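You operate a simulated robot arm through the tools that you are given. There is no shell and no other tool.

You run a simulated robot arm. Do the job below in one go: nothing can be reset, and whatever is moved stays where it is left.

Task
Wipe the ink smudge off the light pad while it is lit.
Fine: use the felt wiper, put it back and switch the pad off again. What is to be rubbed or washed off counts as gone when no trace of it is left.

Only the result counts: the job must be done as asked and must still hold three seconds after the hand-in. Knocking over, shifting, dropping, spilling or breaking anything else fails it.

Robot
A 7-joint arm with a two-finger parallel gripper, fixed in place. Base frame: the origin is at the foot of the arm, x ahead of it, y to its left, z up. Readings come in m, degrees, newtons and seconds.
Its first joint turns from -149.0 to 149.0 degrees. Payload 3.43 kg.
The TCP is the grasp point between the finger pads, 0.03 m short of the fingertips. In the tool frame z runs along the fingers and y along their closing line. The gripper opens to 0.094 m. The fingers are 0.028 m wide and 0.01 m thick; the gripper's body (0.05 by 0.096 m) begins 0.055 m behind the TCP.
Orientation is told as [roll, pitch, yaw] about the base's x, y, z axes, in that order, counted from this pose: with the fingers straight down and closing along the base's y, the tool's x points along the base's -x, its y along +y and its z along -z.

Tools
- The arm moves only by the tool nudge_tool. Its argument "commands" is a list of rows, each an object of numbers (a shift or turn left out is 0, a gripper value left out holds the last): "ax", "ay", "az": the turn, a rotation vector about the tool's x, y, z in degrees; "dx", "dy", "dz": the shift along the tool's x, y, z in m; "gripper": the opening in per cent of the stroke, from 0 (shut) to 100 (fully open). In form: [{"ax": .., "ay": .., "az": .., "dx": .., "dy": .., "dz": .., "gripper": ..}, ...]. A call has 1 to 20 rows; each row shifts and turns the commanded pose from where the row before left it, along the tool's axes as they then stand. Each row takes 0.2 s and may step no farther than 0.05 m and 8.6 degrees from the row before; otherwise, or with a gripper value out of range, the whole call is refused. A pose out of reach is approached as far as the arm can. The call stops where the force on the tool passes 40 N (or 10 N more than at its start, if that is more) or the arm is blocked; 0.2 s more then pass. The fingers move at their own pace (about 0.045 m/s each) and stop on an object; they squeeze with about 33 N. The grip force told is the motor's: it shows also when the fingers shut on nothing. Time passes only in rows, and 0.2 s behind the last, so rows that do not move let the fingers close. The reply holds the time, the measured pose of the TCP, the force on the tool along the base axes, the opening and the grip force, in the units named above and with some noise, with the torque about the TCP (base axes, N m) and any sound that the robot's microphone picked up.
- Cameras (640 x 400 px; columns grow to the right, rows downward): "scene" is fixed at [0.2212, 0.4998, 1.516]; the picture's right is [0.93, -0.38, 0.00], its down [-0.33, -0.81, -0.48] and it looks along [0.18, 0.45, -0.87] (base axes); focal length 328 px, centre (320, 200). "wrist" rides on the gripper at [0.076, 0.014, -0.103] in the tool frame; the picture's right is [-0.18, 0.98, 0.00], its down [-0.75, -0.14, -0.64] and it looks along [-0.63, -0.12, 0.77] (tool axes); focal length 243 px, centre (320, 200).
- get_image(camera): a new picture of that camera. The clock stands still meanwhile.
- pixel_to_xyz(camera, pixels): there is no depth. For up to 12 entries [column, row, z] of the newest picture of that camera ("zoom" is the newest enlarged one), the place [x, y] in the base frame at which the ray of that pixel passes the height z, good to about 0.003 m. The clock stands still meanwhile.
- enlarge(camera, box): a new picture of the part [left, top, right, bottom] of that camera's present view, enlarged. The clock stands still meanwhile.
- job_done(): hands the job in; it is judged then, once.

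Open the gripper and draw the arm clear of the work before you hand the job in, unless the task says otherwise.

The tools are called after "Emit:" as a command line: name --argument value ..., lists and objects as JSON in quotes. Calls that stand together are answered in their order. nudge_tool: Moves the arm, as the interface text tells. Its arguments: {"type":"object","properties":{"commands":{"type":"array","items":{"type":"object","properties":{"ax":{"type":"number"},"ay":{"type":"number"},"az":{"type":"number"},"dx":{"type":"number"},"dy":{"type":"number"},"dz":{"type":"number"},"gripper":{"type":"number"}}}}},"required":["commands"]} The other tools are called the same way: get_image (camera) takes a picture; pixel_to_xyz (camera, pixels) gives the place at which the rays of pixels pass given heights; enlarge (camera, box) takes an enlarged picture of a part of a camera's view; job_done () hands the job in.

At the start:

```text
t: 0.0
eef_pos: [0.2213, 0.7045, 1.0634]
ee_rot: [0.1, -0.1, -0.1]
wrist_force: [0.2, 0.8, -0.2]
moment: [0.0, 0.01, 0.01]
finger_gap: 0.0942
grasp_force: 0.0
```

scene: 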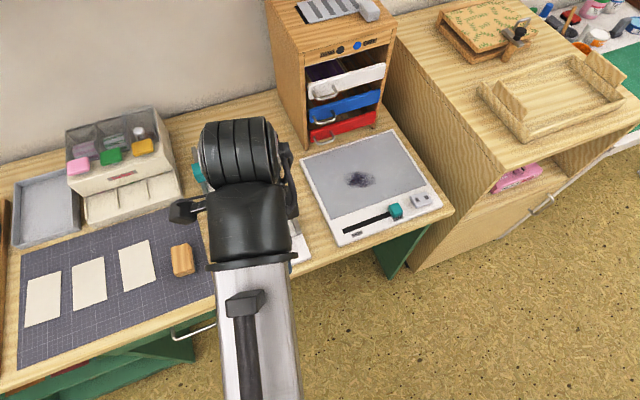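
wrist: 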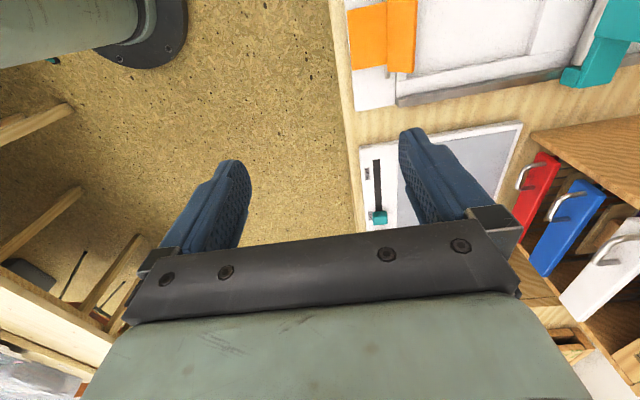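

The scene picture shows a light pad around (370,185) with a dark smudge at (360,179), a slider-like thing at (375,218) and a small switch/button at (421,201). I enlarge that region to see details.

Emit:
enlarge --camera "scene" --box '[280, 110, 460, 260]'

Emit:
enlarge --camera "wrist" --box '[330, 0, 640, 250]'

Emit:
enlarge --camera "scene" --box '[0, 80, 320, 300]'

```text
2.67 times, centred on (370, 185) of scene
```

zoom: 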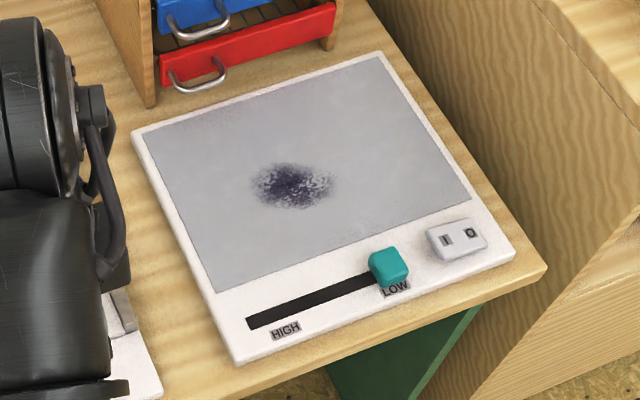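

```text
1.60 times, centred on (485, 125) of wrist
```

zoom: 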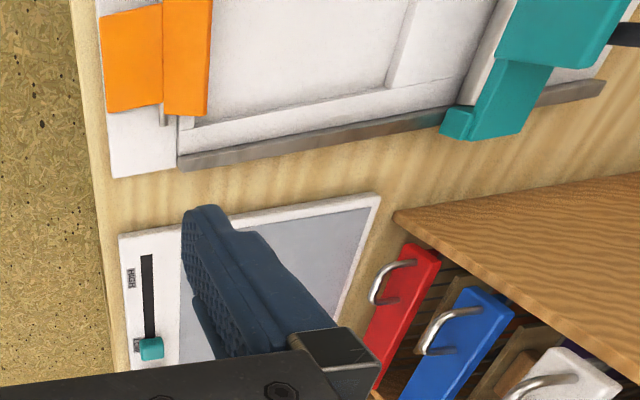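

```text
1.82 times, centred on (160, 190) of scene
```

zoom: 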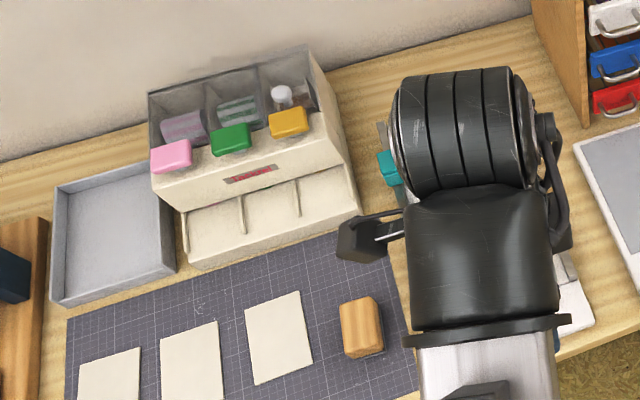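

I use both cameras to find the table height by triangulating the teal slider knob (scene (395,210), wrist (379,217)) and pad corners.

Emit:
pixel_to_xyz --camera "scene" --pixels '[[395, 210, 0.7], [395, 210, 0.8], [395, 210, 0.9], [339, 245, 0.7], [339, 245, 0.8], [339, 245, 0.9], [182, 262, 0.7], [182, 262, 0.8], [182, 262, 0.9]]'

Emit:
pixel_to_xyz --camera "wrist" --pixels '[[379, 217, 0.7], [379, 217, 0.8], [379, 217, 0.9], [359, 148, 0.7], [359, 148, 0.8], [359, 148, 0.9]]'

```text
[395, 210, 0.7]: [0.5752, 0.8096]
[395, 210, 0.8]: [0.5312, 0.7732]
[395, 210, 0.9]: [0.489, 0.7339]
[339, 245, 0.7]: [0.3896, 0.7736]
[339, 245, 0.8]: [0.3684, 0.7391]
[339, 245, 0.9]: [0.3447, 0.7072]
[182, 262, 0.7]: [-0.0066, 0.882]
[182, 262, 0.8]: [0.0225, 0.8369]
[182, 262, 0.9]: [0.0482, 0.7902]
```

```text
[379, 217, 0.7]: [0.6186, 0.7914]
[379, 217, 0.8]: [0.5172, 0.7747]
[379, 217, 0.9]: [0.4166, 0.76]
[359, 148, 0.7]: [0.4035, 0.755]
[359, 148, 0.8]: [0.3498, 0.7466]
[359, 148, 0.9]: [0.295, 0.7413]
```

Triangulation puts the pad top at roughly z≈0.745–0.75 and the knob top near 0.776. Now I locate the smudge (360,179), rocker switch (421,201), pad corners and the wooden-backed block (182,260).

Emit:
pixel_to_xyz --camera "scene" --pixels '[[360, 179, 0.75], [344, 180, 0.75], [377, 178, 0.75], [421, 200, 0.76], [416, 201, 0.76], [427, 198, 0.76], [300, 159, 0.745], [392, 130, 0.745], [442, 206, 0.745], [339, 245, 0.745], [330, 218, 0.75], [426, 184, 0.75]]'

Emit:
enlarge --camera "scene" --box '[140, 220, 220, 300]'

Emit:
enlarge --camera "scene" --box '[440, 0, 640, 240]'

```text
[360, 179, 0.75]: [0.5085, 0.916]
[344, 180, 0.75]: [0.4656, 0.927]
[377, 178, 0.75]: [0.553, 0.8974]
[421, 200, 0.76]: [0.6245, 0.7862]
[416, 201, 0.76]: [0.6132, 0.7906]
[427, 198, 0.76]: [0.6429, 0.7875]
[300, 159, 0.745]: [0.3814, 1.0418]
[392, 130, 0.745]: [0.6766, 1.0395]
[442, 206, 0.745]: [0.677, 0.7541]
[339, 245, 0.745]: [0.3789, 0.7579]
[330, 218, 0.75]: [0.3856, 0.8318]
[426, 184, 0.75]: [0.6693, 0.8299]
```

```text
5.00 times, centred on (180, 260) of scene
```

zoom: 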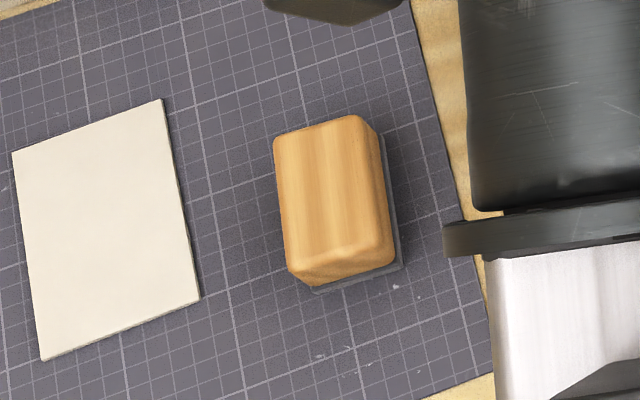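

```text
1.67 times, centred on (540, 120) of scene
```

zoom: 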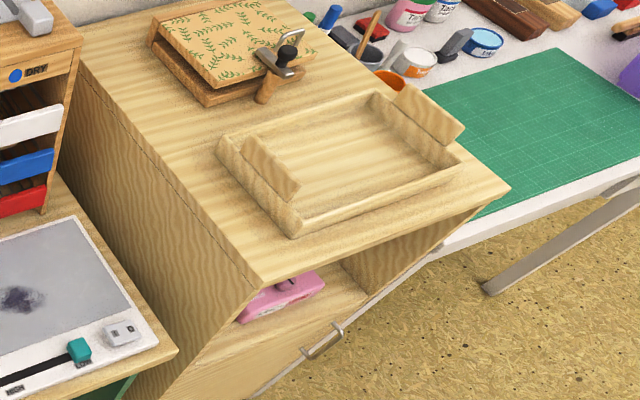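

The pad is aligned with the base axes (x 0.38–0.68, y 0.756–1.04) with the smudge centred near (0.51,0.916), which is beyond tool-down reach, so I'll need a tilted grip. I first rotate the tool 90° about its axis so the fingers close along base x and the camera sits on the outer side.

Emit:
nudge_tool --commands '[{"az": 8.2}, {"az": 8.2}, {"az": 8.2}, {"az": 8.2}, {"az": 8.2}, {"az": 8.2}, {"az": 8.2}, {"az": 8.2}, {"az": 8.2}, {"az": 8.2}, {"az": 8.0}, {}]'

```text
t: 2.6
eef_pos: [0.2218, 0.7034, 1.0631]
ee_rot: [-0.1, 0.1, -90.3]
wrist_force: [0.7, 0.5, 0.8]
moment: [-0.01, -0.01, 0.0]
finger_gap: 0.0942
grasp_force: 0.1
```

The turn worked (yaw −90°). I take pictures to see the area now visible.

Emit:
get_image --camera "scene"

Emit:
get_image --camera "wrist"

```text
taken
```

scene: 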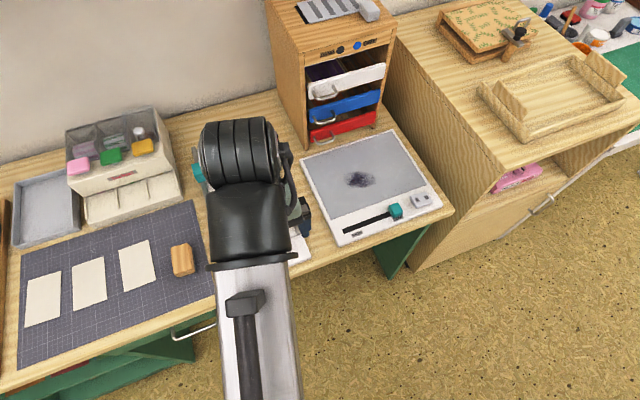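

```text
taken
```

wrist: 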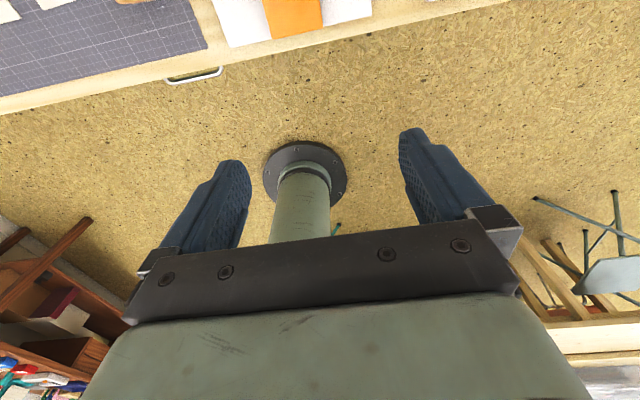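

Arm rotated fine. Before moving toward the switch I check the cabinet on the right for clearance: its front-left top corner at (505,169) and floor corner at (410,270), plus the switch's corners.

Emit:
pixel_to_xyz --camera "scene" --pixels '[[505, 169, 0.8], [505, 169, 0.9], [505, 169, 1.0], [410, 270, 0.0], [410, 270, 0.3], [452, 210, 0.73], [397, 20, 1.0], [397, 20, 0.9], [305, 50, 1.0], [305, 50, 1.1], [390, 42, 1.0], [390, 42, 1.1]]'

Emit:
enlarge --camera "scene" --box '[380, 180, 450, 225]'

Emit:
enlarge --camera "scene" --box '[380, 100, 560, 290]'

```text
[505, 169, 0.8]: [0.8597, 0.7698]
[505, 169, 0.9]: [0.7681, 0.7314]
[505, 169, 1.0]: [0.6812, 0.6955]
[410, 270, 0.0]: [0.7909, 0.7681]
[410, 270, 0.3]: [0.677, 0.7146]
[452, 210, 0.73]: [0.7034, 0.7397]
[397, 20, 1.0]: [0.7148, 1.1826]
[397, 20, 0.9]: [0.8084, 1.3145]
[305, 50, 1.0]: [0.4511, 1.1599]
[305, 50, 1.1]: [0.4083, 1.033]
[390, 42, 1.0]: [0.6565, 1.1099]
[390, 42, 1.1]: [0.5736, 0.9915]
```

```text
8.89 times, centred on (415, 202) of scene
```

zoom: 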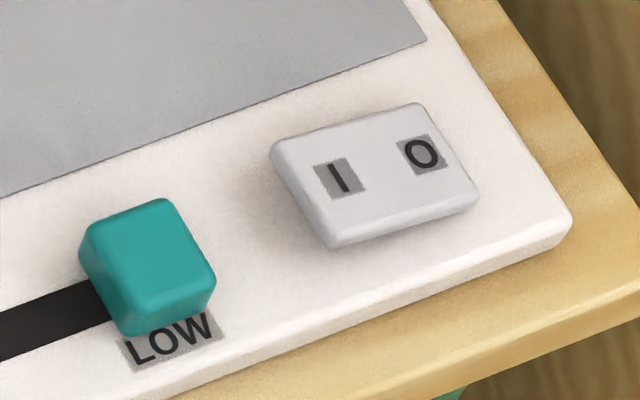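

```text
2.11 times, centred on (470, 195) of scene
```

zoom: 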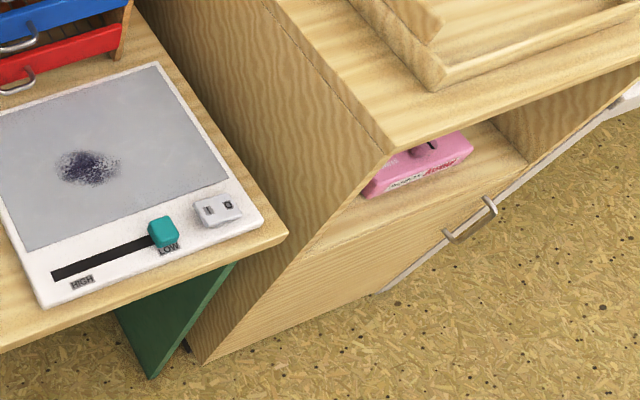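

The switch's I side (417,199) is raised and O side (426,197) pressed, so the pad is off; the cabinet (x≥0.79, top z≈0.88) is well clear. I close the fingers and move over to a point above the switch at height 0.95.

Emit:
nudge_tool --commands '[{"gripper": 0, "dy": 0.0391, "dx": 0.0057, "dz": 0.0}, {"dy": 0.0391, "dx": 0.0057}, {"dy": 0.0391, "dx": 0.0057}, {"dy": 0.0391, "dx": 0.0057}, {"dy": 0.0391, "dx": 0.0057}, {"dy": 0.0391, "dx": 0.0057}, {"dy": 0.0391, "dx": 0.0057}, {"dy": 0.0391, "dx": 0.0057}, {"dy": 0.0391, "dx": 0.0057, "dz": 0.02}, {"dy": 0.0391, "dx": 0.0057, "dz": 0.03}, {"dz": 0.03}, {"dz": 0.03}, {}, {}]'

Emit:
pixel_to_xyz --camera "scene" --pixels '[[417.2, 199.5, 0.76], [426.5, 196.8, 0.76], [412.7, 201.4, 0.76], [430.2, 197.5, 0.76], [417.2, 199.5, 0.77], [426.5, 196.8, 0.755]]'

```text
t: 5.6
eef_pos: [0.6127, 0.7625, 0.9524]
ee_rot: [-0.1, 0.1, -90.1]
wrist_force: [0.0, 1.3, 0.7]
moment: [-0.06, -0.02, 0.05]
finger_gap: 0.0003
grasp_force: 33.0
```

```text
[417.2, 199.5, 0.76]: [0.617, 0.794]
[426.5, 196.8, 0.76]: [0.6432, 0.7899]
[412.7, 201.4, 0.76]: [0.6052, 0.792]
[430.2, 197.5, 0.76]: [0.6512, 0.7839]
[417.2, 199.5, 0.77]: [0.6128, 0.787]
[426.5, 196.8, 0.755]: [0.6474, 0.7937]
```

The arm reached (0.613,0.763,0.952) with tool down. Now I tilt the fingers outward by about 32° so the lower approach stays within reach.

Emit:
nudge_tool --commands '[{"ay": 8}, {"ay": 8}, {"ay": 8}, {"ay": 8}, {}, {}]'

Emit:
get_image --camera "wrist"

Emit:
get_image --camera "scene"

```text
t: 7.0
eef_pos: [0.614, 0.7608, 0.9533]
ee_rot: [0.0, 32.1, -90.1]
wrist_force: [-0.5, -0.5, -1.0]
moment: [0.04, -0.02, 0.01]
finger_gap: 0.0
grasp_force: 33.6
```

```text
taken
```

wrist: 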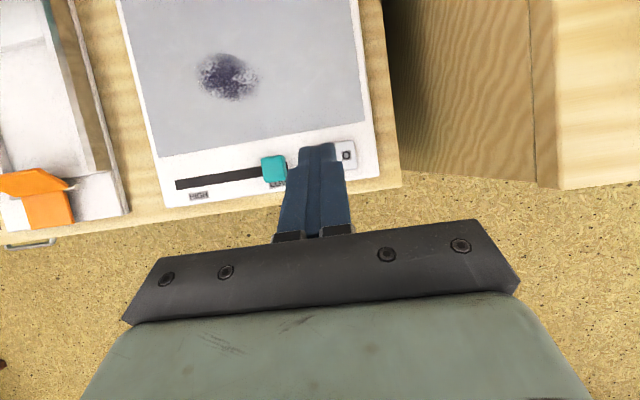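

```text
taken
```

scene: 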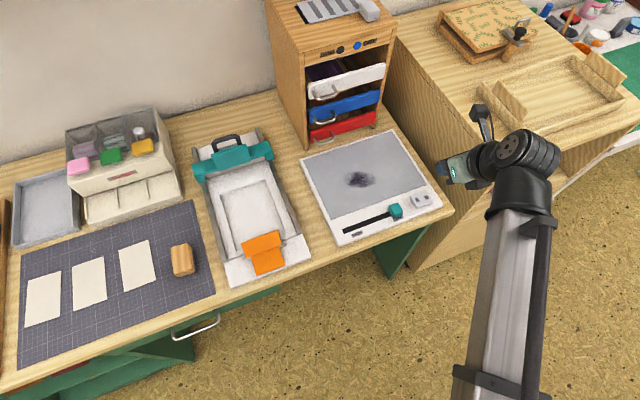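

Both pictures now clearly show the pad, smudge at wrist (228,76) and O label at wrist (346,155). I triangulate heights with wrist vs scene points.

Emit:
pixel_to_xyz --camera "wrist" --pixels '[[228, 76, 0.73], [228, 76, 0.75], [228, 76, 0.77], [346, 155, 0.74], [346, 155, 0.76], [346, 155, 0.78], [165, 207, 0.72], [165, 207, 0.74], [165, 207, 0.76], [274, 160, 0.76], [274, 160, 0.78]]'

Emit:
pixel_to_xyz --camera "scene" --pixels '[[360, 179, 0.73], [360, 179, 0.77], [426.5, 196.8, 0.74], [426.5, 196.8, 0.78], [339, 245, 0.72], [339, 245, 0.76]]'

Emit:
enlarge --camera "wrist" --box '[240, 110, 400, 230]'

```text
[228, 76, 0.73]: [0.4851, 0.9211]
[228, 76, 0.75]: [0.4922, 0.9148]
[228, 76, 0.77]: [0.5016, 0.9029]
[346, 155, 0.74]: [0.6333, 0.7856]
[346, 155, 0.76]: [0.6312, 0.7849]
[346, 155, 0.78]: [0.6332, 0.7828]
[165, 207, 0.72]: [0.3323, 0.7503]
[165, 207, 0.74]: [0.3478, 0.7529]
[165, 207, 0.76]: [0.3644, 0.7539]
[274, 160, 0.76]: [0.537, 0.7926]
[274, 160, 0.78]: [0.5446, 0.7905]
```

```text
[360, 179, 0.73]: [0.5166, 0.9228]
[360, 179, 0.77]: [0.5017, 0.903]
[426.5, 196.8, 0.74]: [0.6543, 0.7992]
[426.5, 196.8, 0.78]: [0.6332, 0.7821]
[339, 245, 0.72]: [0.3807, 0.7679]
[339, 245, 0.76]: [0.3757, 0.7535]
```

```text
3.33 times, centred on (320, 170) of wrist
```

zoom: 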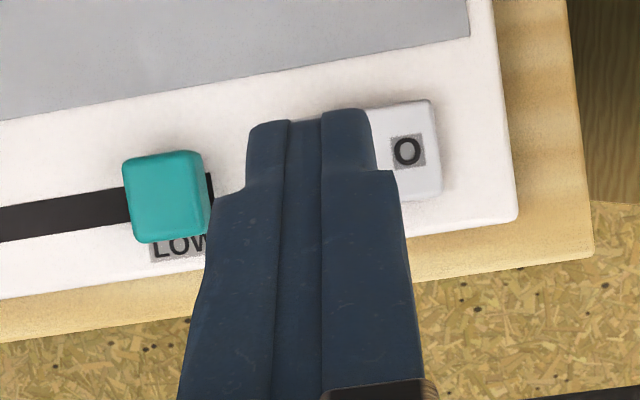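

Triangulation now gives pad surface z≈0.77, smudge centre (0.502,0.903), switch top z≈0.78 with the I side around (0.606,0.778). I lower the closed, tilted fingertips to just above the I side.

Emit:
nudge_tool --commands '[{"dx": -0.0122, "dz": 0.0257, "dy": -0.0022}, {"dx": -0.0122, "dz": 0.0257, "dy": -0.0022}, {"dx": -0.0122, "dz": 0.0257, "dy": -0.0022}, {"dx": -0.0122, "dz": 0.0257, "dy": -0.0022}, {}, {}]'

Emit:
enlarge --camera "wrist" --box '[240, 80, 400, 200]'

Emit:
enlarge --camera "scene" --box '[360, 130, 480, 230]'

```text
t: 8.4
eef_pos: [0.6049, 0.7745, 0.8406]
ee_rot: [-0.1, 32.1, -90.0]
wrist_force: [-0.3, -0.3, -0.1]
moment: [0.02, 0.01, -0.01]
finger_gap: 0.0002
grasp_force: 33.2
```

```text
3.33 times, centred on (320, 140) of wrist
```

zoom: 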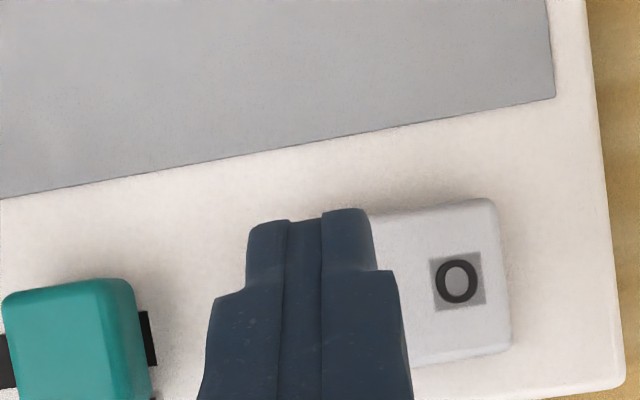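

```text
4.00 times, centred on (420, 180) of scene
```

zoom: 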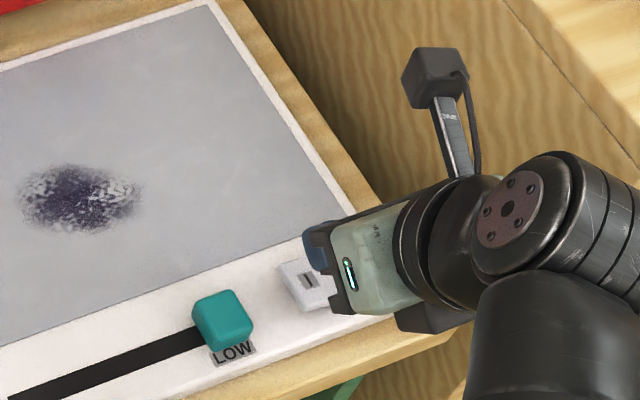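

The fingertips hover over the I half, roughly 2 cm up. I descend in small steps watching force and sound.

Emit:
nudge_tool --commands '[{"dx": -0.0016, "dz": 0.00254}, {"dx": -0.0016, "dz": 0.00254}, {"dx": -0.0016, "dz": 0.00254}, {"dx": -0.0016, "dz": 0.00254}, {"dx": -0.0016, "dz": 0.00254}, {"dx": -0.0016, "dz": 0.00254}, {}]'

```text
t: 10.0
eef_pos: [0.6038, 0.7724, 0.8216]
ee_rot: [0.0, 32.1, -90.1]
wrist_force: [0.2, -0.1, 0.0]
moment: [0.01, 0.03, 0.01]
finger_gap: 0.0
grasp_force: 32.8
```

No contact yet at z=0.8216. I continue downward in 2 mm steps.

Emit:
nudge_tool --commands '[{"dx": -0.0011, "dz": 0.0017}, {"dx": -0.0011, "dz": 0.0017}, {}]'

Emit:
nudge_tool --commands '[{"dx": -0.0011, "dz": 0.0017}, {"dx": -0.0011, "dz": 0.0017}, {}]'

```text
t: 10.8
eef_pos: [0.6053, 0.7734, 0.8177]
ee_rot: [0.1, 32.1, -90.1]
wrist_force: [-1.2, -0.2, 2.3]
moment: [0.01, 0.06, 0.01]
finger_gap: 0.0001
grasp_force: 33.6
```

```text
t: 11.6
eef_pos: [0.6031, 0.7738, 0.8139]
ee_rot: [0.0, 32.1, -90.1]
wrist_force: [-4.8, 0.3, 7.9]
moment: [0.01, 0.08, 0.02]
finger_gap: 0.0002
grasp_force: 33.4
```

Contact has begun (about 8 N). I press a few millimetres further and check the picture.

Emit:
nudge_tool --commands '[{"dx": -0.0005, "dz": 0.00085}, {"dx": -0.0005, "dz": 0.00085}, {}]'

Emit:
enlarge --camera "scene" --box '[290, 110, 450, 250]'

```text
t: 12.4
eef_pos: [0.6033, 0.7737, 0.8142]
ee_rot: [0.0, 32.3, -90.1]
wrist_force: [-8.4, -0.6, 32.3]
moment: [0.15, 0.01, 0.02]
finger_gap: 0.0002
grasp_force: 33.0
```

```text
2.86 times, centred on (370, 180) of scene
```

zoom: 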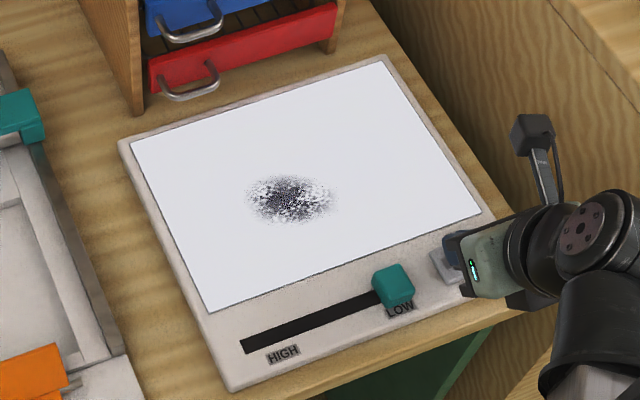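

The pad is lit now (bright white panel). I lift off and verify it stays lit.

Emit:
nudge_tool --commands '[{"dx": 0.0053, "dz": -0.0085}, {"dx": 0.0106, "dz": -0.017}, {"dx": 0.0212, "dz": -0.034}, {"dx": 0.0212, "dz": -0.034}, {"dx": 0.0212, "dz": -0.034}, {}]'

Emit:
enlarge --camera "scene" --box '[290, 110, 450, 250]'

Emit:
enlarge --camera "scene" --box '[0, 90, 330, 310]'

```text
t: 13.8
eef_pos: [0.605, 0.7726, 0.9637]
ee_rot: [-0.1, 32.0, -90.1]
wrist_force: [0.2, 0.5, 0.3]
moment: [-0.01, 0.02, 0.02]
finger_gap: 0.0
grasp_force: 32.7
```

```text
2.86 times, centred on (370, 180) of scene
```

zoom: 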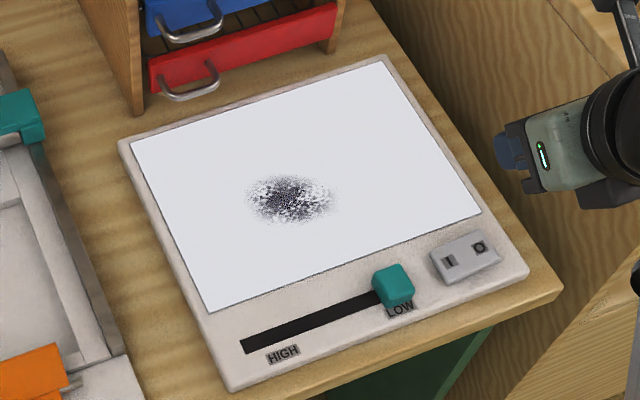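

```text
1.82 times, centred on (165, 200) of scene
```

zoom: 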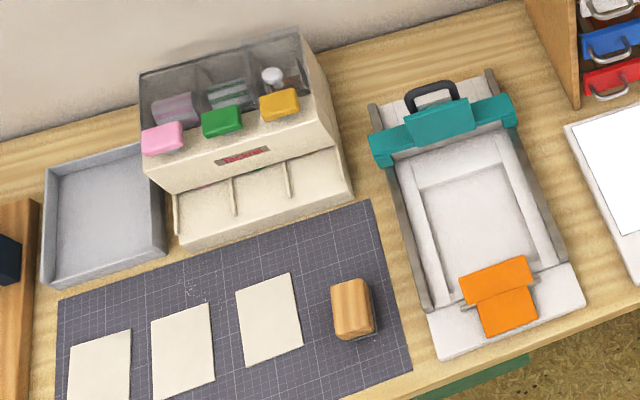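

The pad stays lit after lifting. The wooden-backed block with grey felt at scene (182,260) is the wiper; I travel at z≈0.97 over to it, opening the gripper on the way.

Emit:
nudge_tool --commands '[{"dy": -0.045, "gripper": 100}, {"dy": -0.045}, {"dy": -0.045}, {"dy": -0.045}, {"dy": -0.045}, {"dy": -0.045}, {"dy": -0.045}, {"dy": -0.045}, {"dy": -0.045}, {"dy": -0.045}, {"dy": -0.045}, {"dy": -0.045}, {"dy": -0.045}, {}, {}]'

Emit:
get_image --camera "wrist"

Emit:
get_image --camera "scene"

```text
t: 17.0
eef_pos: [0.0977, 0.7703, 0.958]
ee_rot: [-0.2, 32.3, -87.6]
wrist_force: [-0.3, 0.0, -0.7]
moment: [0.01, 0.0, -0.01]
finger_gap: 0.0939
grasp_force: 0.1
out of reach, approached as far as the arm can: row 11, 12, 13
```

```text
taken
```

wrist: 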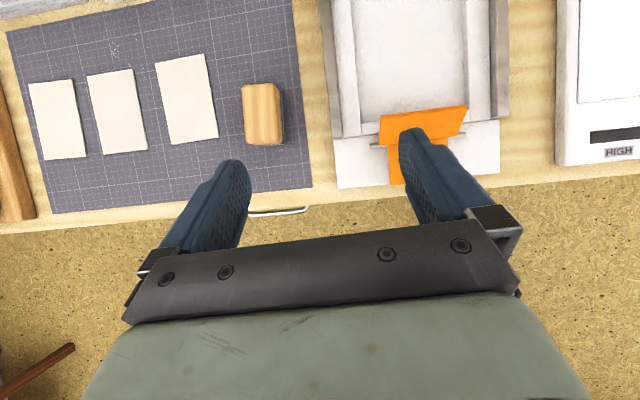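

```text
taken
```

scene: 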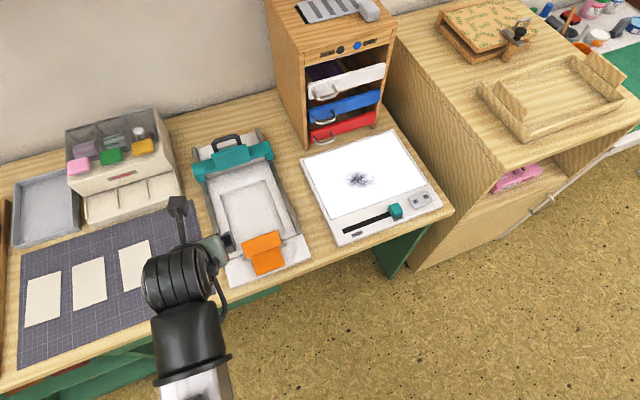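

The arm ran to a joint limit near azimuth 83° (yaw −87.6°), so I'll need a slight counter-rotation of the tool at the wiper. First I enlarge the wiper at wrist (263,113) to measure its pose.

Emit:
enlarge --camera "wrist" --box '[220, 65, 320, 155]'

Emit:
enlarge --camera "scene" --box '[0, 140, 320, 400]'

```text
4.44 times, centred on (270, 110) of wrist
```

zoom: 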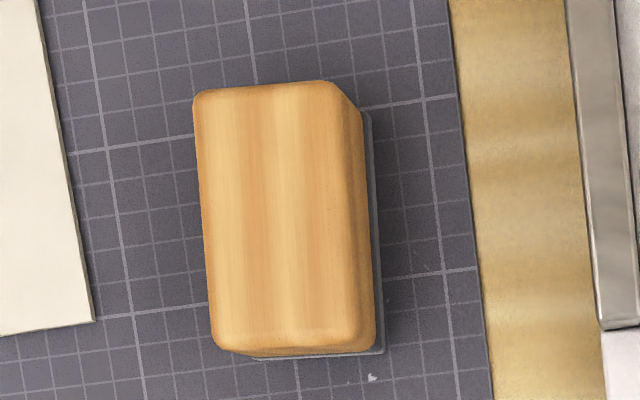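

```text
1.54 times, centred on (160, 270) of scene
```

zoom: 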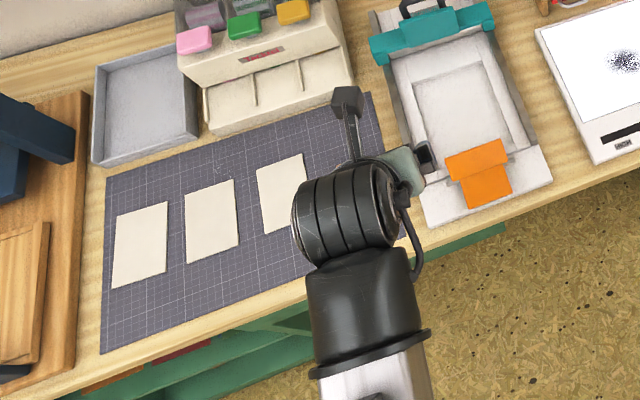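

I project the wiper's corners from both cameras to base coordinates to get its height, size and yaw.

Emit:
pixel_to_xyz --camera "wrist" --pixels '[[284.3, 144.5, 0.75], [284.3, 144.5, 0.76], [281.6, 90.2, 0.75], [241.9, 86.4, 0.77], [241.9, 86.4, 0.79], [241.9, 86.4, 0.81], [246, 142.3, 0.77], [246, 142.3, 0.79], [246, 142.3, 0.81], [279.5, 141.6, 0.79], [310, 188, 0.75], [293, 0, 0.75]]'

Emit:
pixel_to_xyz --camera "scene" --pixels '[[196.4, 273.6, 0.75], [196.4, 273.6, 0.76], [193, 247, 0.75], [170.6, 248, 0.77], [170.6, 248, 0.79], [170.6, 248, 0.81], [174, 274.4, 0.77], [174, 274.4, 0.79], [174, 274.4, 0.81], [195, 272.4, 0.79]]'

```text
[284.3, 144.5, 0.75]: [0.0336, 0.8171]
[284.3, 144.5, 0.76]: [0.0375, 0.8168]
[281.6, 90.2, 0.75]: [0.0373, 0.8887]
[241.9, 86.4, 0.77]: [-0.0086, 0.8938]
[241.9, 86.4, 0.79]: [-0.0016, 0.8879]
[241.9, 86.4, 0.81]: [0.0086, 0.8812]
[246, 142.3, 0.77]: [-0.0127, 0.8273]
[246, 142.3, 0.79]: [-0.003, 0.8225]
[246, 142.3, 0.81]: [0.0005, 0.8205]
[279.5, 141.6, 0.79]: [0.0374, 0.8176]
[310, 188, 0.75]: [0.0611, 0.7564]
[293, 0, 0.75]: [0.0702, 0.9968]
```

```text
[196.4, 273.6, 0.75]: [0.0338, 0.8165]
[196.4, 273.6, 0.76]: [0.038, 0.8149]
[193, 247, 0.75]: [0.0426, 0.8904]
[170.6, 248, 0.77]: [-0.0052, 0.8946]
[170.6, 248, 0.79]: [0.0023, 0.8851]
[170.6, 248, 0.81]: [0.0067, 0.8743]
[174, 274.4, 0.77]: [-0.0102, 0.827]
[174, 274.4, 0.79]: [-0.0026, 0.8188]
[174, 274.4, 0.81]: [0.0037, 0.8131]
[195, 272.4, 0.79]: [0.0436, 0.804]
```

The wiper's felt base measures about 0.045 × 0.072 m, resting at z≈0.75, top ≈0.78, centred near (0.016,0.854), nearly aligned with y. I turn the tool by +12° about the vertical to get away from the joint limit and see where the pose settles.

Emit:
nudge_tool --commands '[{"ax": 3.18, "az": -5.09}, {"ax": 3.18, "az": -5.09}, {}, {}, {}]'

Emit:
get_image --camera "wrist"

```text
t: 18.2
eef_pos: [0.0992, 0.7697, 0.9582]
ee_rot: [0.1, 32.2, -78.1]
wrist_force: [0.0, -0.7, 0.1]
moment: [0.0, 0.01, 0.02]
finger_gap: 0.0941
grasp_force: 0.1
```

```text
taken
```

wrist: 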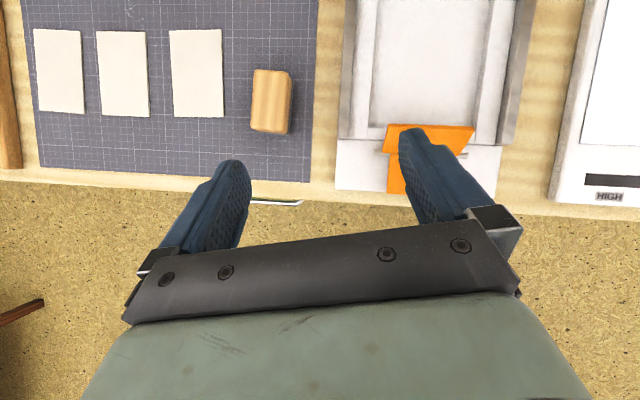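

The commanded position follows the achieved one, now (0.099,0.770,0.958) with yaw −78°. I move over the wiper to (0.02,0.80,0.93) and look again.

Emit:
nudge_tool --commands '[{"dx": 0.008, "dy": -0.0237, "dz": 0.016}, {"dx": 0.008, "dy": -0.0237, "dz": 0.016}, {"dx": 0.008, "dy": -0.0237, "dz": 0.016}, {}, {}]'

Emit:
get_image --camera "wrist"

```text
t: 19.4
eef_pos: [0.0202, 0.7993, 0.9283]
ee_rot: [0.0, 32.1, -78.0]
wrist_force: [0.3, -0.4, 0.8]
moment: [0.0, 0.03, -0.02]
finger_gap: 0.0939
grasp_force: 0.1
```

```text
taken
```

wrist: 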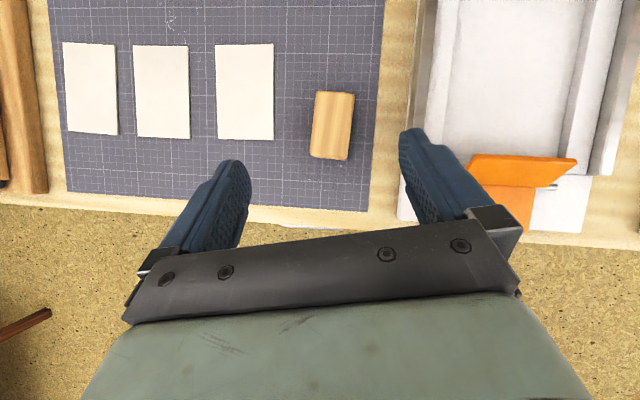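

Reached without trouble. I enlarge the wiper in this nearly overhead view to refine its pose.

Emit:
enlarge --camera "wrist" --box '[290, 80, 375, 170]'

```text
4.44 times, centred on (332, 125) of wrist
```

zoom: 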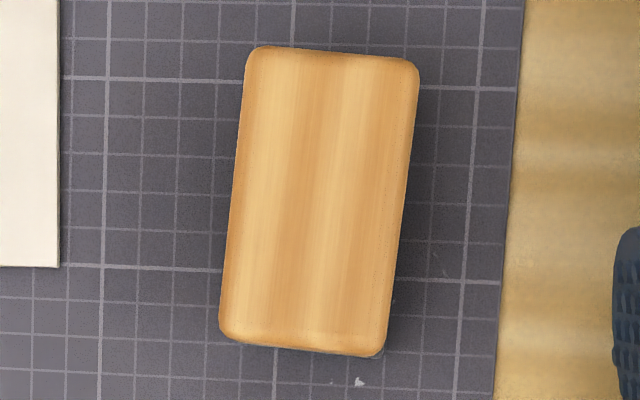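

I project the top-face corners and mat edge points from this zoom.

Emit:
pixel_to_xyz --camera "zoom" --pixels '[[247, 48, 0.78], [419, 60, 0.78], [384, 356, 0.78], [219, 338, 0.78], [317, 200, 0.78], [247, 48, 0.77], [419, 60, 0.77], [384, 356, 0.77], [219, 338, 0.77], [525, 0, 0.752], [495, 400, 0.752], [317, 200, 0.76]]'

Emit:
enlarge --camera "scene" --box '[150, 220, 230, 300]'

```text
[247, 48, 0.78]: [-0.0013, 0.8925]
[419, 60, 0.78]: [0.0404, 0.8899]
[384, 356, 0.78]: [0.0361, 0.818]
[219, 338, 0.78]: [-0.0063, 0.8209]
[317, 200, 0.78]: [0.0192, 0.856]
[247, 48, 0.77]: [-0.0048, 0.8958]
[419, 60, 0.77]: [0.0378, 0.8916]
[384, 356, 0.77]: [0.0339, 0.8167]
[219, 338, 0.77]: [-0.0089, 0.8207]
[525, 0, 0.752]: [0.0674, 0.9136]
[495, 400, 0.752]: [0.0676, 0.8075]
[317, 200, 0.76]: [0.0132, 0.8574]
```

```text
5.00 times, centred on (190, 260) of scene
```

zoom: 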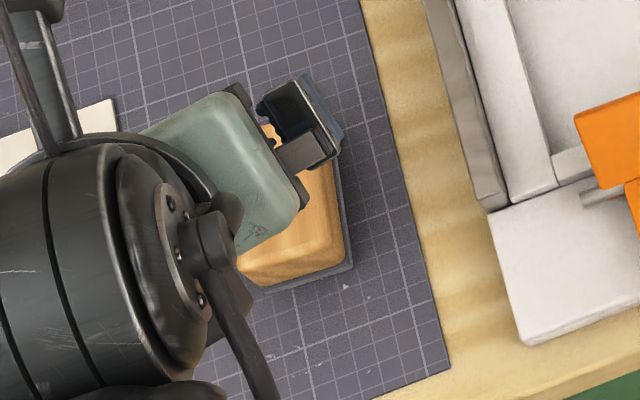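

Wiper centre ≈ (0.0155,0.856), width 0.042, long axis at about 86°. I check the trimmer's left edge at wrist (400,215) for finger clearance before descending.

Emit:
pixel_to_xyz --camera "wrist" --pixels '[[397, 217, 0.76], [410, 110, 0.77], [425, 20, 0.77], [369, 211, 0.752], [383, 0, 0.752]]'

Emit:
pixel_to_xyz --camera "scene" --pixels '[[181, 203, 0.75], [85, 222, 0.75], [228, 285, 0.76], [195, 160, 0.77]]'

```text
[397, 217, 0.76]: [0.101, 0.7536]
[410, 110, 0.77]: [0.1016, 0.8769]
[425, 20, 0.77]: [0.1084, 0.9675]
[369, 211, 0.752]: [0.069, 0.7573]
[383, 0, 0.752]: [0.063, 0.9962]
```

```text
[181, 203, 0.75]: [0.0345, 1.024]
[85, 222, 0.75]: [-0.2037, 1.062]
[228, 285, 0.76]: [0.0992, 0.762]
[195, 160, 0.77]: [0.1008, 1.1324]
```

Clearances are fine (trimmer starts at x≈0.10). I turn −2.5° to lessen misalignment, narrow the opening to 85 % and move to just above the wiper.

Emit:
nudge_tool --commands '[{"ax": -1.33, "az": 2.12, "gripper": 85}, {"dx": -0.0029, "dy": 0.0012, "dz": 0.0272}, {"dx": -0.0029, "dy": 0.0012, "dz": 0.0272}, {"dx": -0.0029, "dy": 0.0012, "dz": 0.0272}, {"dx": -0.0029, "dy": 0.0012, "dz": 0.0272}, {}, {}]'

Emit:
get_image --camera "wrist"

```text
t: 21.0
eef_pos: [0.0167, 0.8483, 0.8303]
ee_rot: [0.0, 32.1, -80.6]
wrist_force: [0.2, -1.7, 0.3]
moment: [0.02, 0.0, 0.0]
finger_gap: 0.08
grasp_force: 0.0
```

```text
taken
```

wrist: 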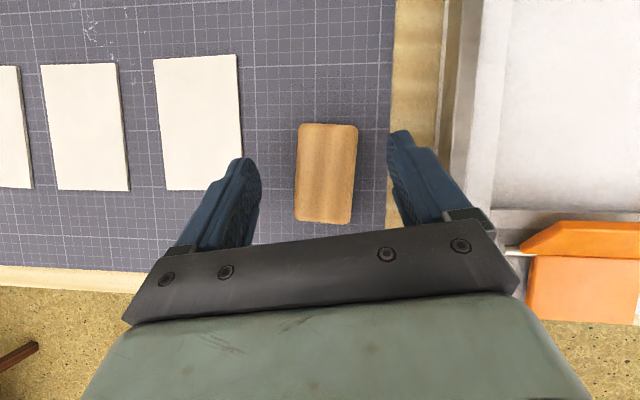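

The wiper is centred between the fingers at px 326. I check that the left finger will not come down on the white card whose right edge is at px ~241.

Emit:
pixel_to_xyz --camera "wrist" --pixels '[[237, 55, 0.755], [242, 150, 0.755], [243, 185, 0.755], [299, 125, 0.778], [357, 126, 0.778], [350, 221, 0.778], [295, 219, 0.778]]'

```text
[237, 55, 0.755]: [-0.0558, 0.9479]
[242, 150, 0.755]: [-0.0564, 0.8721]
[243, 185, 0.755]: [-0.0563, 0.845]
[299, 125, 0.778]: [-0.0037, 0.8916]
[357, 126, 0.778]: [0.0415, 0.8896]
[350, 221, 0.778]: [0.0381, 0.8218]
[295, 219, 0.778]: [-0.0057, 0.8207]
```

Clear on both sides. I descend to TCP z≈0.791 so the fingertips stay a few millimetres above the mat.

Emit:
nudge_tool --commands '[{"dx": -0.0042, "dz": 0.0066}, {"dx": -0.0042, "dz": 0.0066}, {"dx": -0.0042, "dz": 0.0066}, {"dx": -0.0042, "dz": 0.0066}, {"dx": -0.0042, "dz": 0.0066}, {}]'

Emit:
get_image --camera "wrist"

Emit:
enlarge --camera "scene" --box '[130, 190, 250, 300]'

```text
t: 22.4
eef_pos: [0.0173, 0.8478, 0.7918]
ee_rot: [0.0, 32.2, -80.6]
wrist_force: [-0.5, 0.2, 0.0]
moment: [-0.05, -0.01, -0.03]
finger_gap: 0.0802
grasp_force: 0.1
```

```text
taken
```

wrist: 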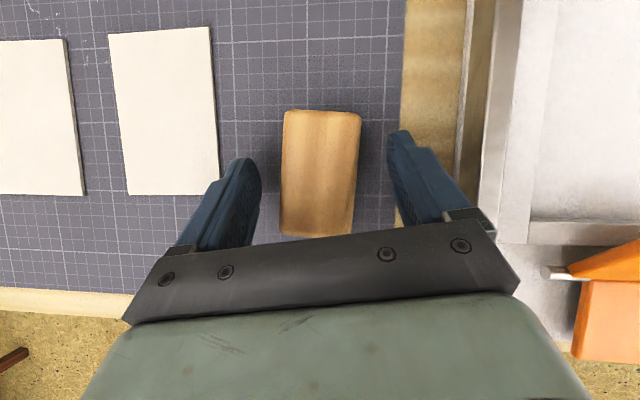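

```text
3.64 times, centred on (190, 245) of scene
```

zoom: 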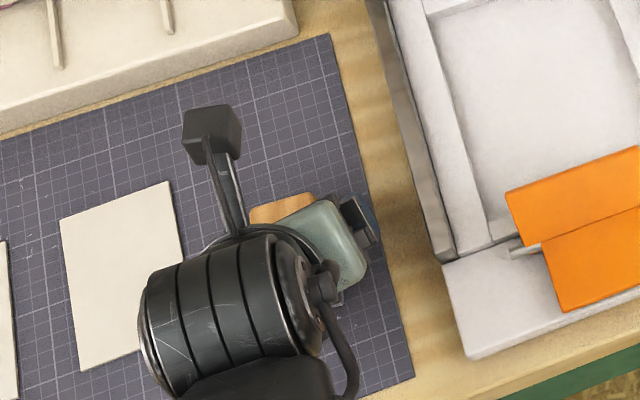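

Fingers straddle the wiper with no contact forces. I close the gripper on it.

Emit:
nudge_tool --commands '[{"gripper": 0}, {}, {}, {}, {}, {}]'

Emit:
get_image --camera "wrist"

```text
t: 23.8
eef_pos: [0.0182, 0.8479, 0.7912]
ee_rot: [0.0, 32.1, -80.7]
wrist_force: [1.0, -0.2, 2.8]
moment: [0.03, -0.09, -0.03]
finger_gap: 0.0452
grasp_force: 32.5
```

```text
taken
```

wrist: 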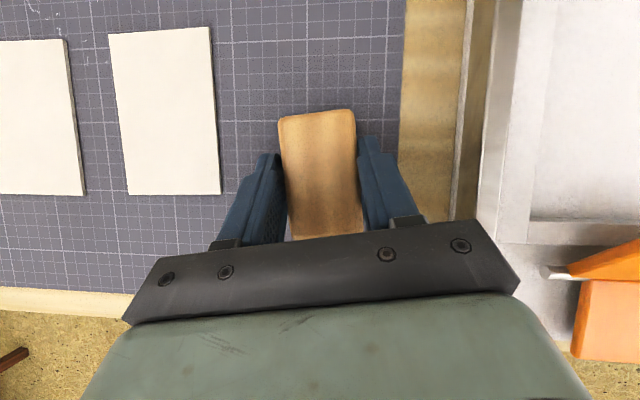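

The wiper is gripped (gap 0.0452, grip 32 N) and has aligned with the fingers. I lift it gently by 4 cm and check the hold.

Emit:
nudge_tool --commands '[{"dx": 0.0053, "dz": -0.0085}, {"dx": 0.0053, "dz": -0.0085}, {"dx": 0.0106, "dz": -0.0169}, {}]'

Emit:
get_image --camera "wrist"

Emit:
enlarge --camera "scene" --box '[130, 190, 250, 300]'

```text
t: 24.8
eef_pos: [0.0185, 0.8476, 0.8323]
ee_rot: [-0.1, 32.0, -80.6]
wrist_force: [-0.5, 0.2, 0.2]
moment: [0.01, 0.03, 0.0]
finger_gap: 0.0
grasp_force: 33.2
```

```text
taken
```

wrist: 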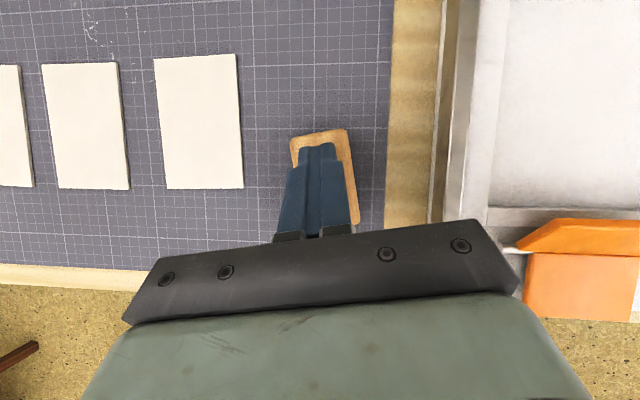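

```text
3.64 times, centred on (190, 245) of scene
```

zoom: 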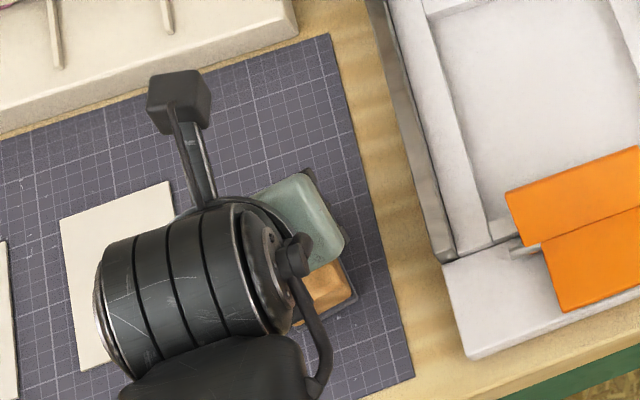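

The wiper slipped out (gap 0.0): the fingers only held its rounded upper edge. I open the gripper, which is clear above the block, and look at where the wiper now lies.

Emit:
nudge_tool --commands '[{"gripper": 85, "dx": 0.0106, "dz": -0.0169}, {}, {}, {}, {}, {}]'

Emit:
get_image --camera "wrist"

Emit:
enlarge --camera "wrist" --box '[270, 110, 380, 230]'

Emit:
enlarge --camera "scene" --box '[150, 220, 230, 300]'

```text
t: 26.2
eef_pos: [0.0178, 0.8482, 0.8523]
ee_rot: [0.0, 32.1, -80.6]
wrist_force: [0.8, 0.9, 0.4]
moment: [0.01, 0.0, 0.04]
finger_gap: 0.0799
grasp_force: 0.0
```

```text
taken
```

wrist: 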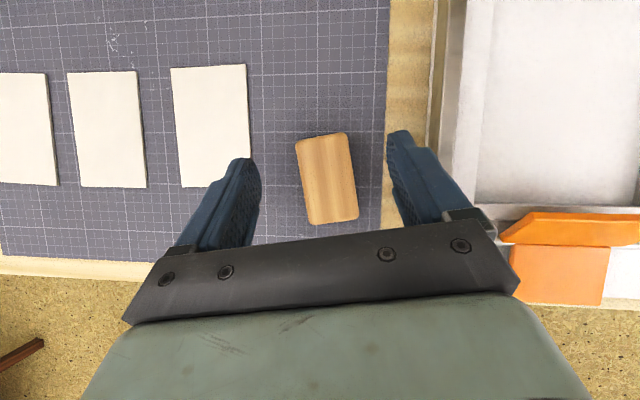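

```text
3.33 times, centred on (325, 170) of wrist
```

zoom: 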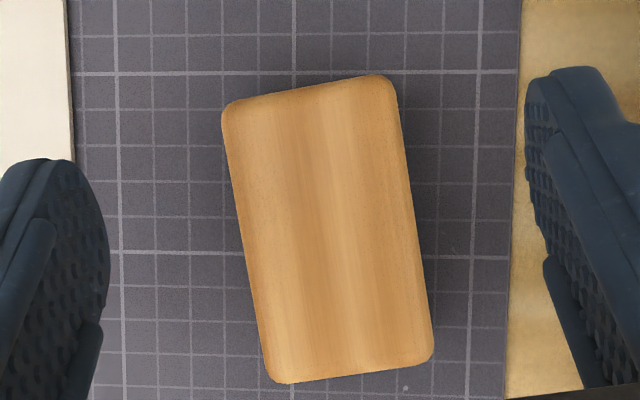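

```text
5.00 times, centred on (190, 260) of scene
```

zoom: 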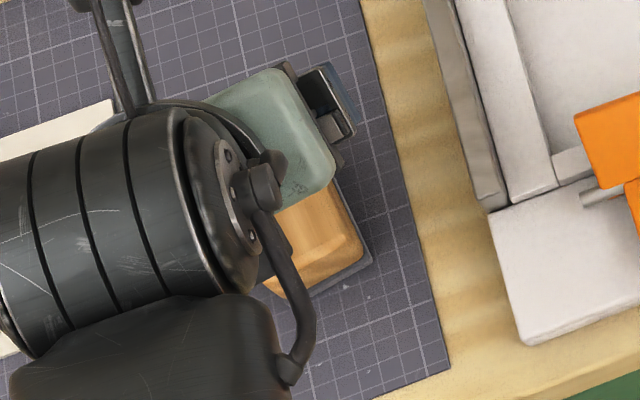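

The wiper now lies aligned with the tool's direction, undamaged on the mat. I compute its present centre from the wrist picture.

Emit:
pixel_to_xyz --camera "wrist" --pixels '[[295.7, 141.5, 0.772], [347.6, 132.5, 0.772], [359, 218, 0.772], [310.7, 225, 0.772], [328, 179.3, 0.772], [328, 179.3, 0.765], [295.7, 141.5, 0.78], [359, 218, 0.78]]'

```text
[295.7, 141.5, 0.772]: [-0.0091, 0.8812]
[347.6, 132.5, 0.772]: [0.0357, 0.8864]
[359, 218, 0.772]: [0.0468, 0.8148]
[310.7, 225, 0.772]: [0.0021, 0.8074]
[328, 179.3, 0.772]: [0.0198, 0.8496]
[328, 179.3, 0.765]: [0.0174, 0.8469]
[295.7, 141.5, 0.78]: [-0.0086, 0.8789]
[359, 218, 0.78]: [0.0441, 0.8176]
```

Its centre is now about (0.0185,0.848) with the long axis at 99°. I go down again, slightly shifted, to z≈0.790 and then probe lower in 2 mm steps to find the mat.

Emit:
nudge_tool --commands '[{"dx": -0.01, "dy": 0.0002, "dz": 0.0121}, {"dx": -0.01, "dy": 0.0002, "dz": 0.0121}, {"dx": -0.01, "dy": 0.0002, "dz": 0.0121}, {"dx": -0.01, "dy": 0.0001, "dz": 0.0121}, {}, {"dx": -0.00106, "dz": 0.0017}, {"dx": -0.00106, "dz": 0.0017}, {}]'

Emit:
nudge_tool --commands '[{"dx": -0.00106, "dz": 0.0017}, {}]'

Emit:
nudge_tool --commands '[{"dx": -0.00106, "dz": 0.0017}, {}]'

```text
t: 28.0
eef_pos: [0.0194, 0.84, 0.784]
ee_rot: [0.0, 32.0, -80.6]
wrist_force: [-0.3, 0.1, 0.7]
moment: [0.01, -0.02, -0.02]
finger_gap: 0.08
grasp_force: 0.0
```

```text
t: 28.6
eef_pos: [0.0193, 0.8392, 0.7848]
ee_rot: [0.0, 32.4, -80.6]
wrist_force: [0.0, -2.0, 20.5]
moment: [0.0, 0.16, 0.15]
finger_gap: 0.0799
grasp_force: 0.1
```

```text
t: 29.1
eef_pos: [0.0205, 0.8383, 0.7845]
ee_rot: [-0.1, 32.5, -80.7]
wrist_force: [0.9, -7.4, 11.1]
moment: [-0.22, 0.22, 0.2]
finger_gap: 0.0797
grasp_force: 0.0
stopped in row 2: the force on the tool passed its limit at 42 N (the readings are from after the stop); the commanded pose is now the measured one
```

The fingertips touch the mat at TCP z≈0.785, so earlier they were about 6 mm too high. I raise 1.5 mm off the mat and close there for a deeper grip.

Emit:
nudge_tool --commands '[{"dx": 0.0008, "dz": -0.0013}, {"gripper": 0}, {}, {}, {}, {}]'

Emit:
get_image --camera "wrist"

```text
t: 30.4
eef_pos: [0.02, 0.8412, 0.784]
ee_rot: [0.0, 32.3, -80.6]
wrist_force: [0.1, 0.5, 0.4]
moment: [0.03, -0.01, 0.01]
finger_gap: 0.0453
grasp_force: 32.8
```

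```text
taken
```

wrist: 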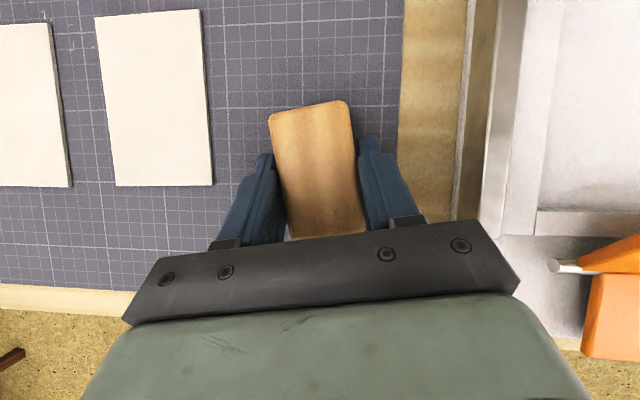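

Gripped again with gap 0.0453 and no wedge force this time. I lift just 1 cm and check the gap.

Emit:
nudge_tool --commands '[{"dx": 0.0011, "dz": -0.0017}, {"dx": 0.0011, "dz": -0.0017}, {"dx": 0.0016, "dz": -0.0025}, {"dx": 0.0016, "dz": -0.0025}, {}]'

Emit:
get_image --camera "wrist"

Emit:
enlarge --camera "scene" --box '[150, 220, 230, 300]'

```text
t: 31.6
eef_pos: [0.0202, 0.8412, 0.7947]
ee_rot: [0.0, 32.5, -80.6]
wrist_force: [0.3, 0.0, -0.7]
moment: [0.0, -0.01, 0.01]
finger_gap: 0.0453
grasp_force: 32.4
```

```text
taken
```

wrist: 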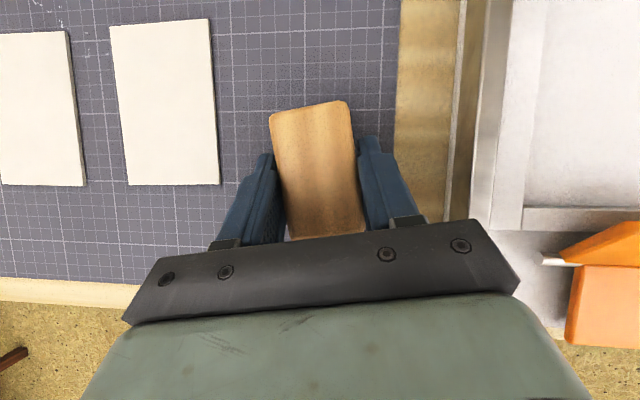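

```text
5.00 times, centred on (190, 260) of scene
```

zoom: 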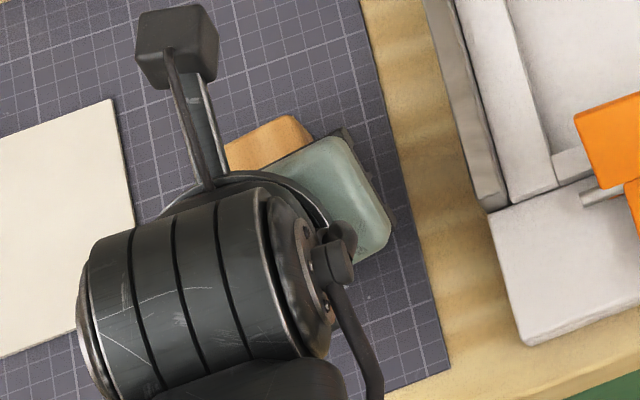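

The wiper is lifted securely (unchanged in the wrist view while the mat receded). Since the fingertips are nearly level with the felt, I set it down again, raise the fingers 2.5 mm and re-grip so that only the felt will touch the pad.

Emit:
nudge_tool --commands '[{"dx": -0.0016, "dz": 0.0025}, {"dx": -0.0016, "dz": 0.0025}, {"dx": -0.0011, "dz": 0.0017}, {"dx": -0.0008, "dz": 0.0013}, {}]'

```text
t: 32.9
eef_pos: [0.0195, 0.8404, 0.7859]
ee_rot: [-0.1, 32.4, -80.6]
wrist_force: [-0.7, 0.1, 0.0]
moment: [-0.03, 0.02, -0.02]
finger_gap: 0.0456
grasp_force: 33.4
```

It is within about a millimetre of the mat. I open the fingers slightly, raise them by 1.5 mm and close again.

Emit:
nudge_tool --commands '[{"gripper": 65}, {}, {}, {"dx": 0.0008, "dz": -0.0013}, {}, {"gripper": 0}, {}, {}, {}, {}]'

```text
t: 35.0
eef_pos: [0.0188, 0.8405, 0.7861]
ee_rot: [0.1, 32.4, -80.6]
wrist_force: [0.2, 0.1, 0.1]
moment: [0.0, 0.0, -0.02]
finger_gap: 0.0454
grasp_force: 32.7
```

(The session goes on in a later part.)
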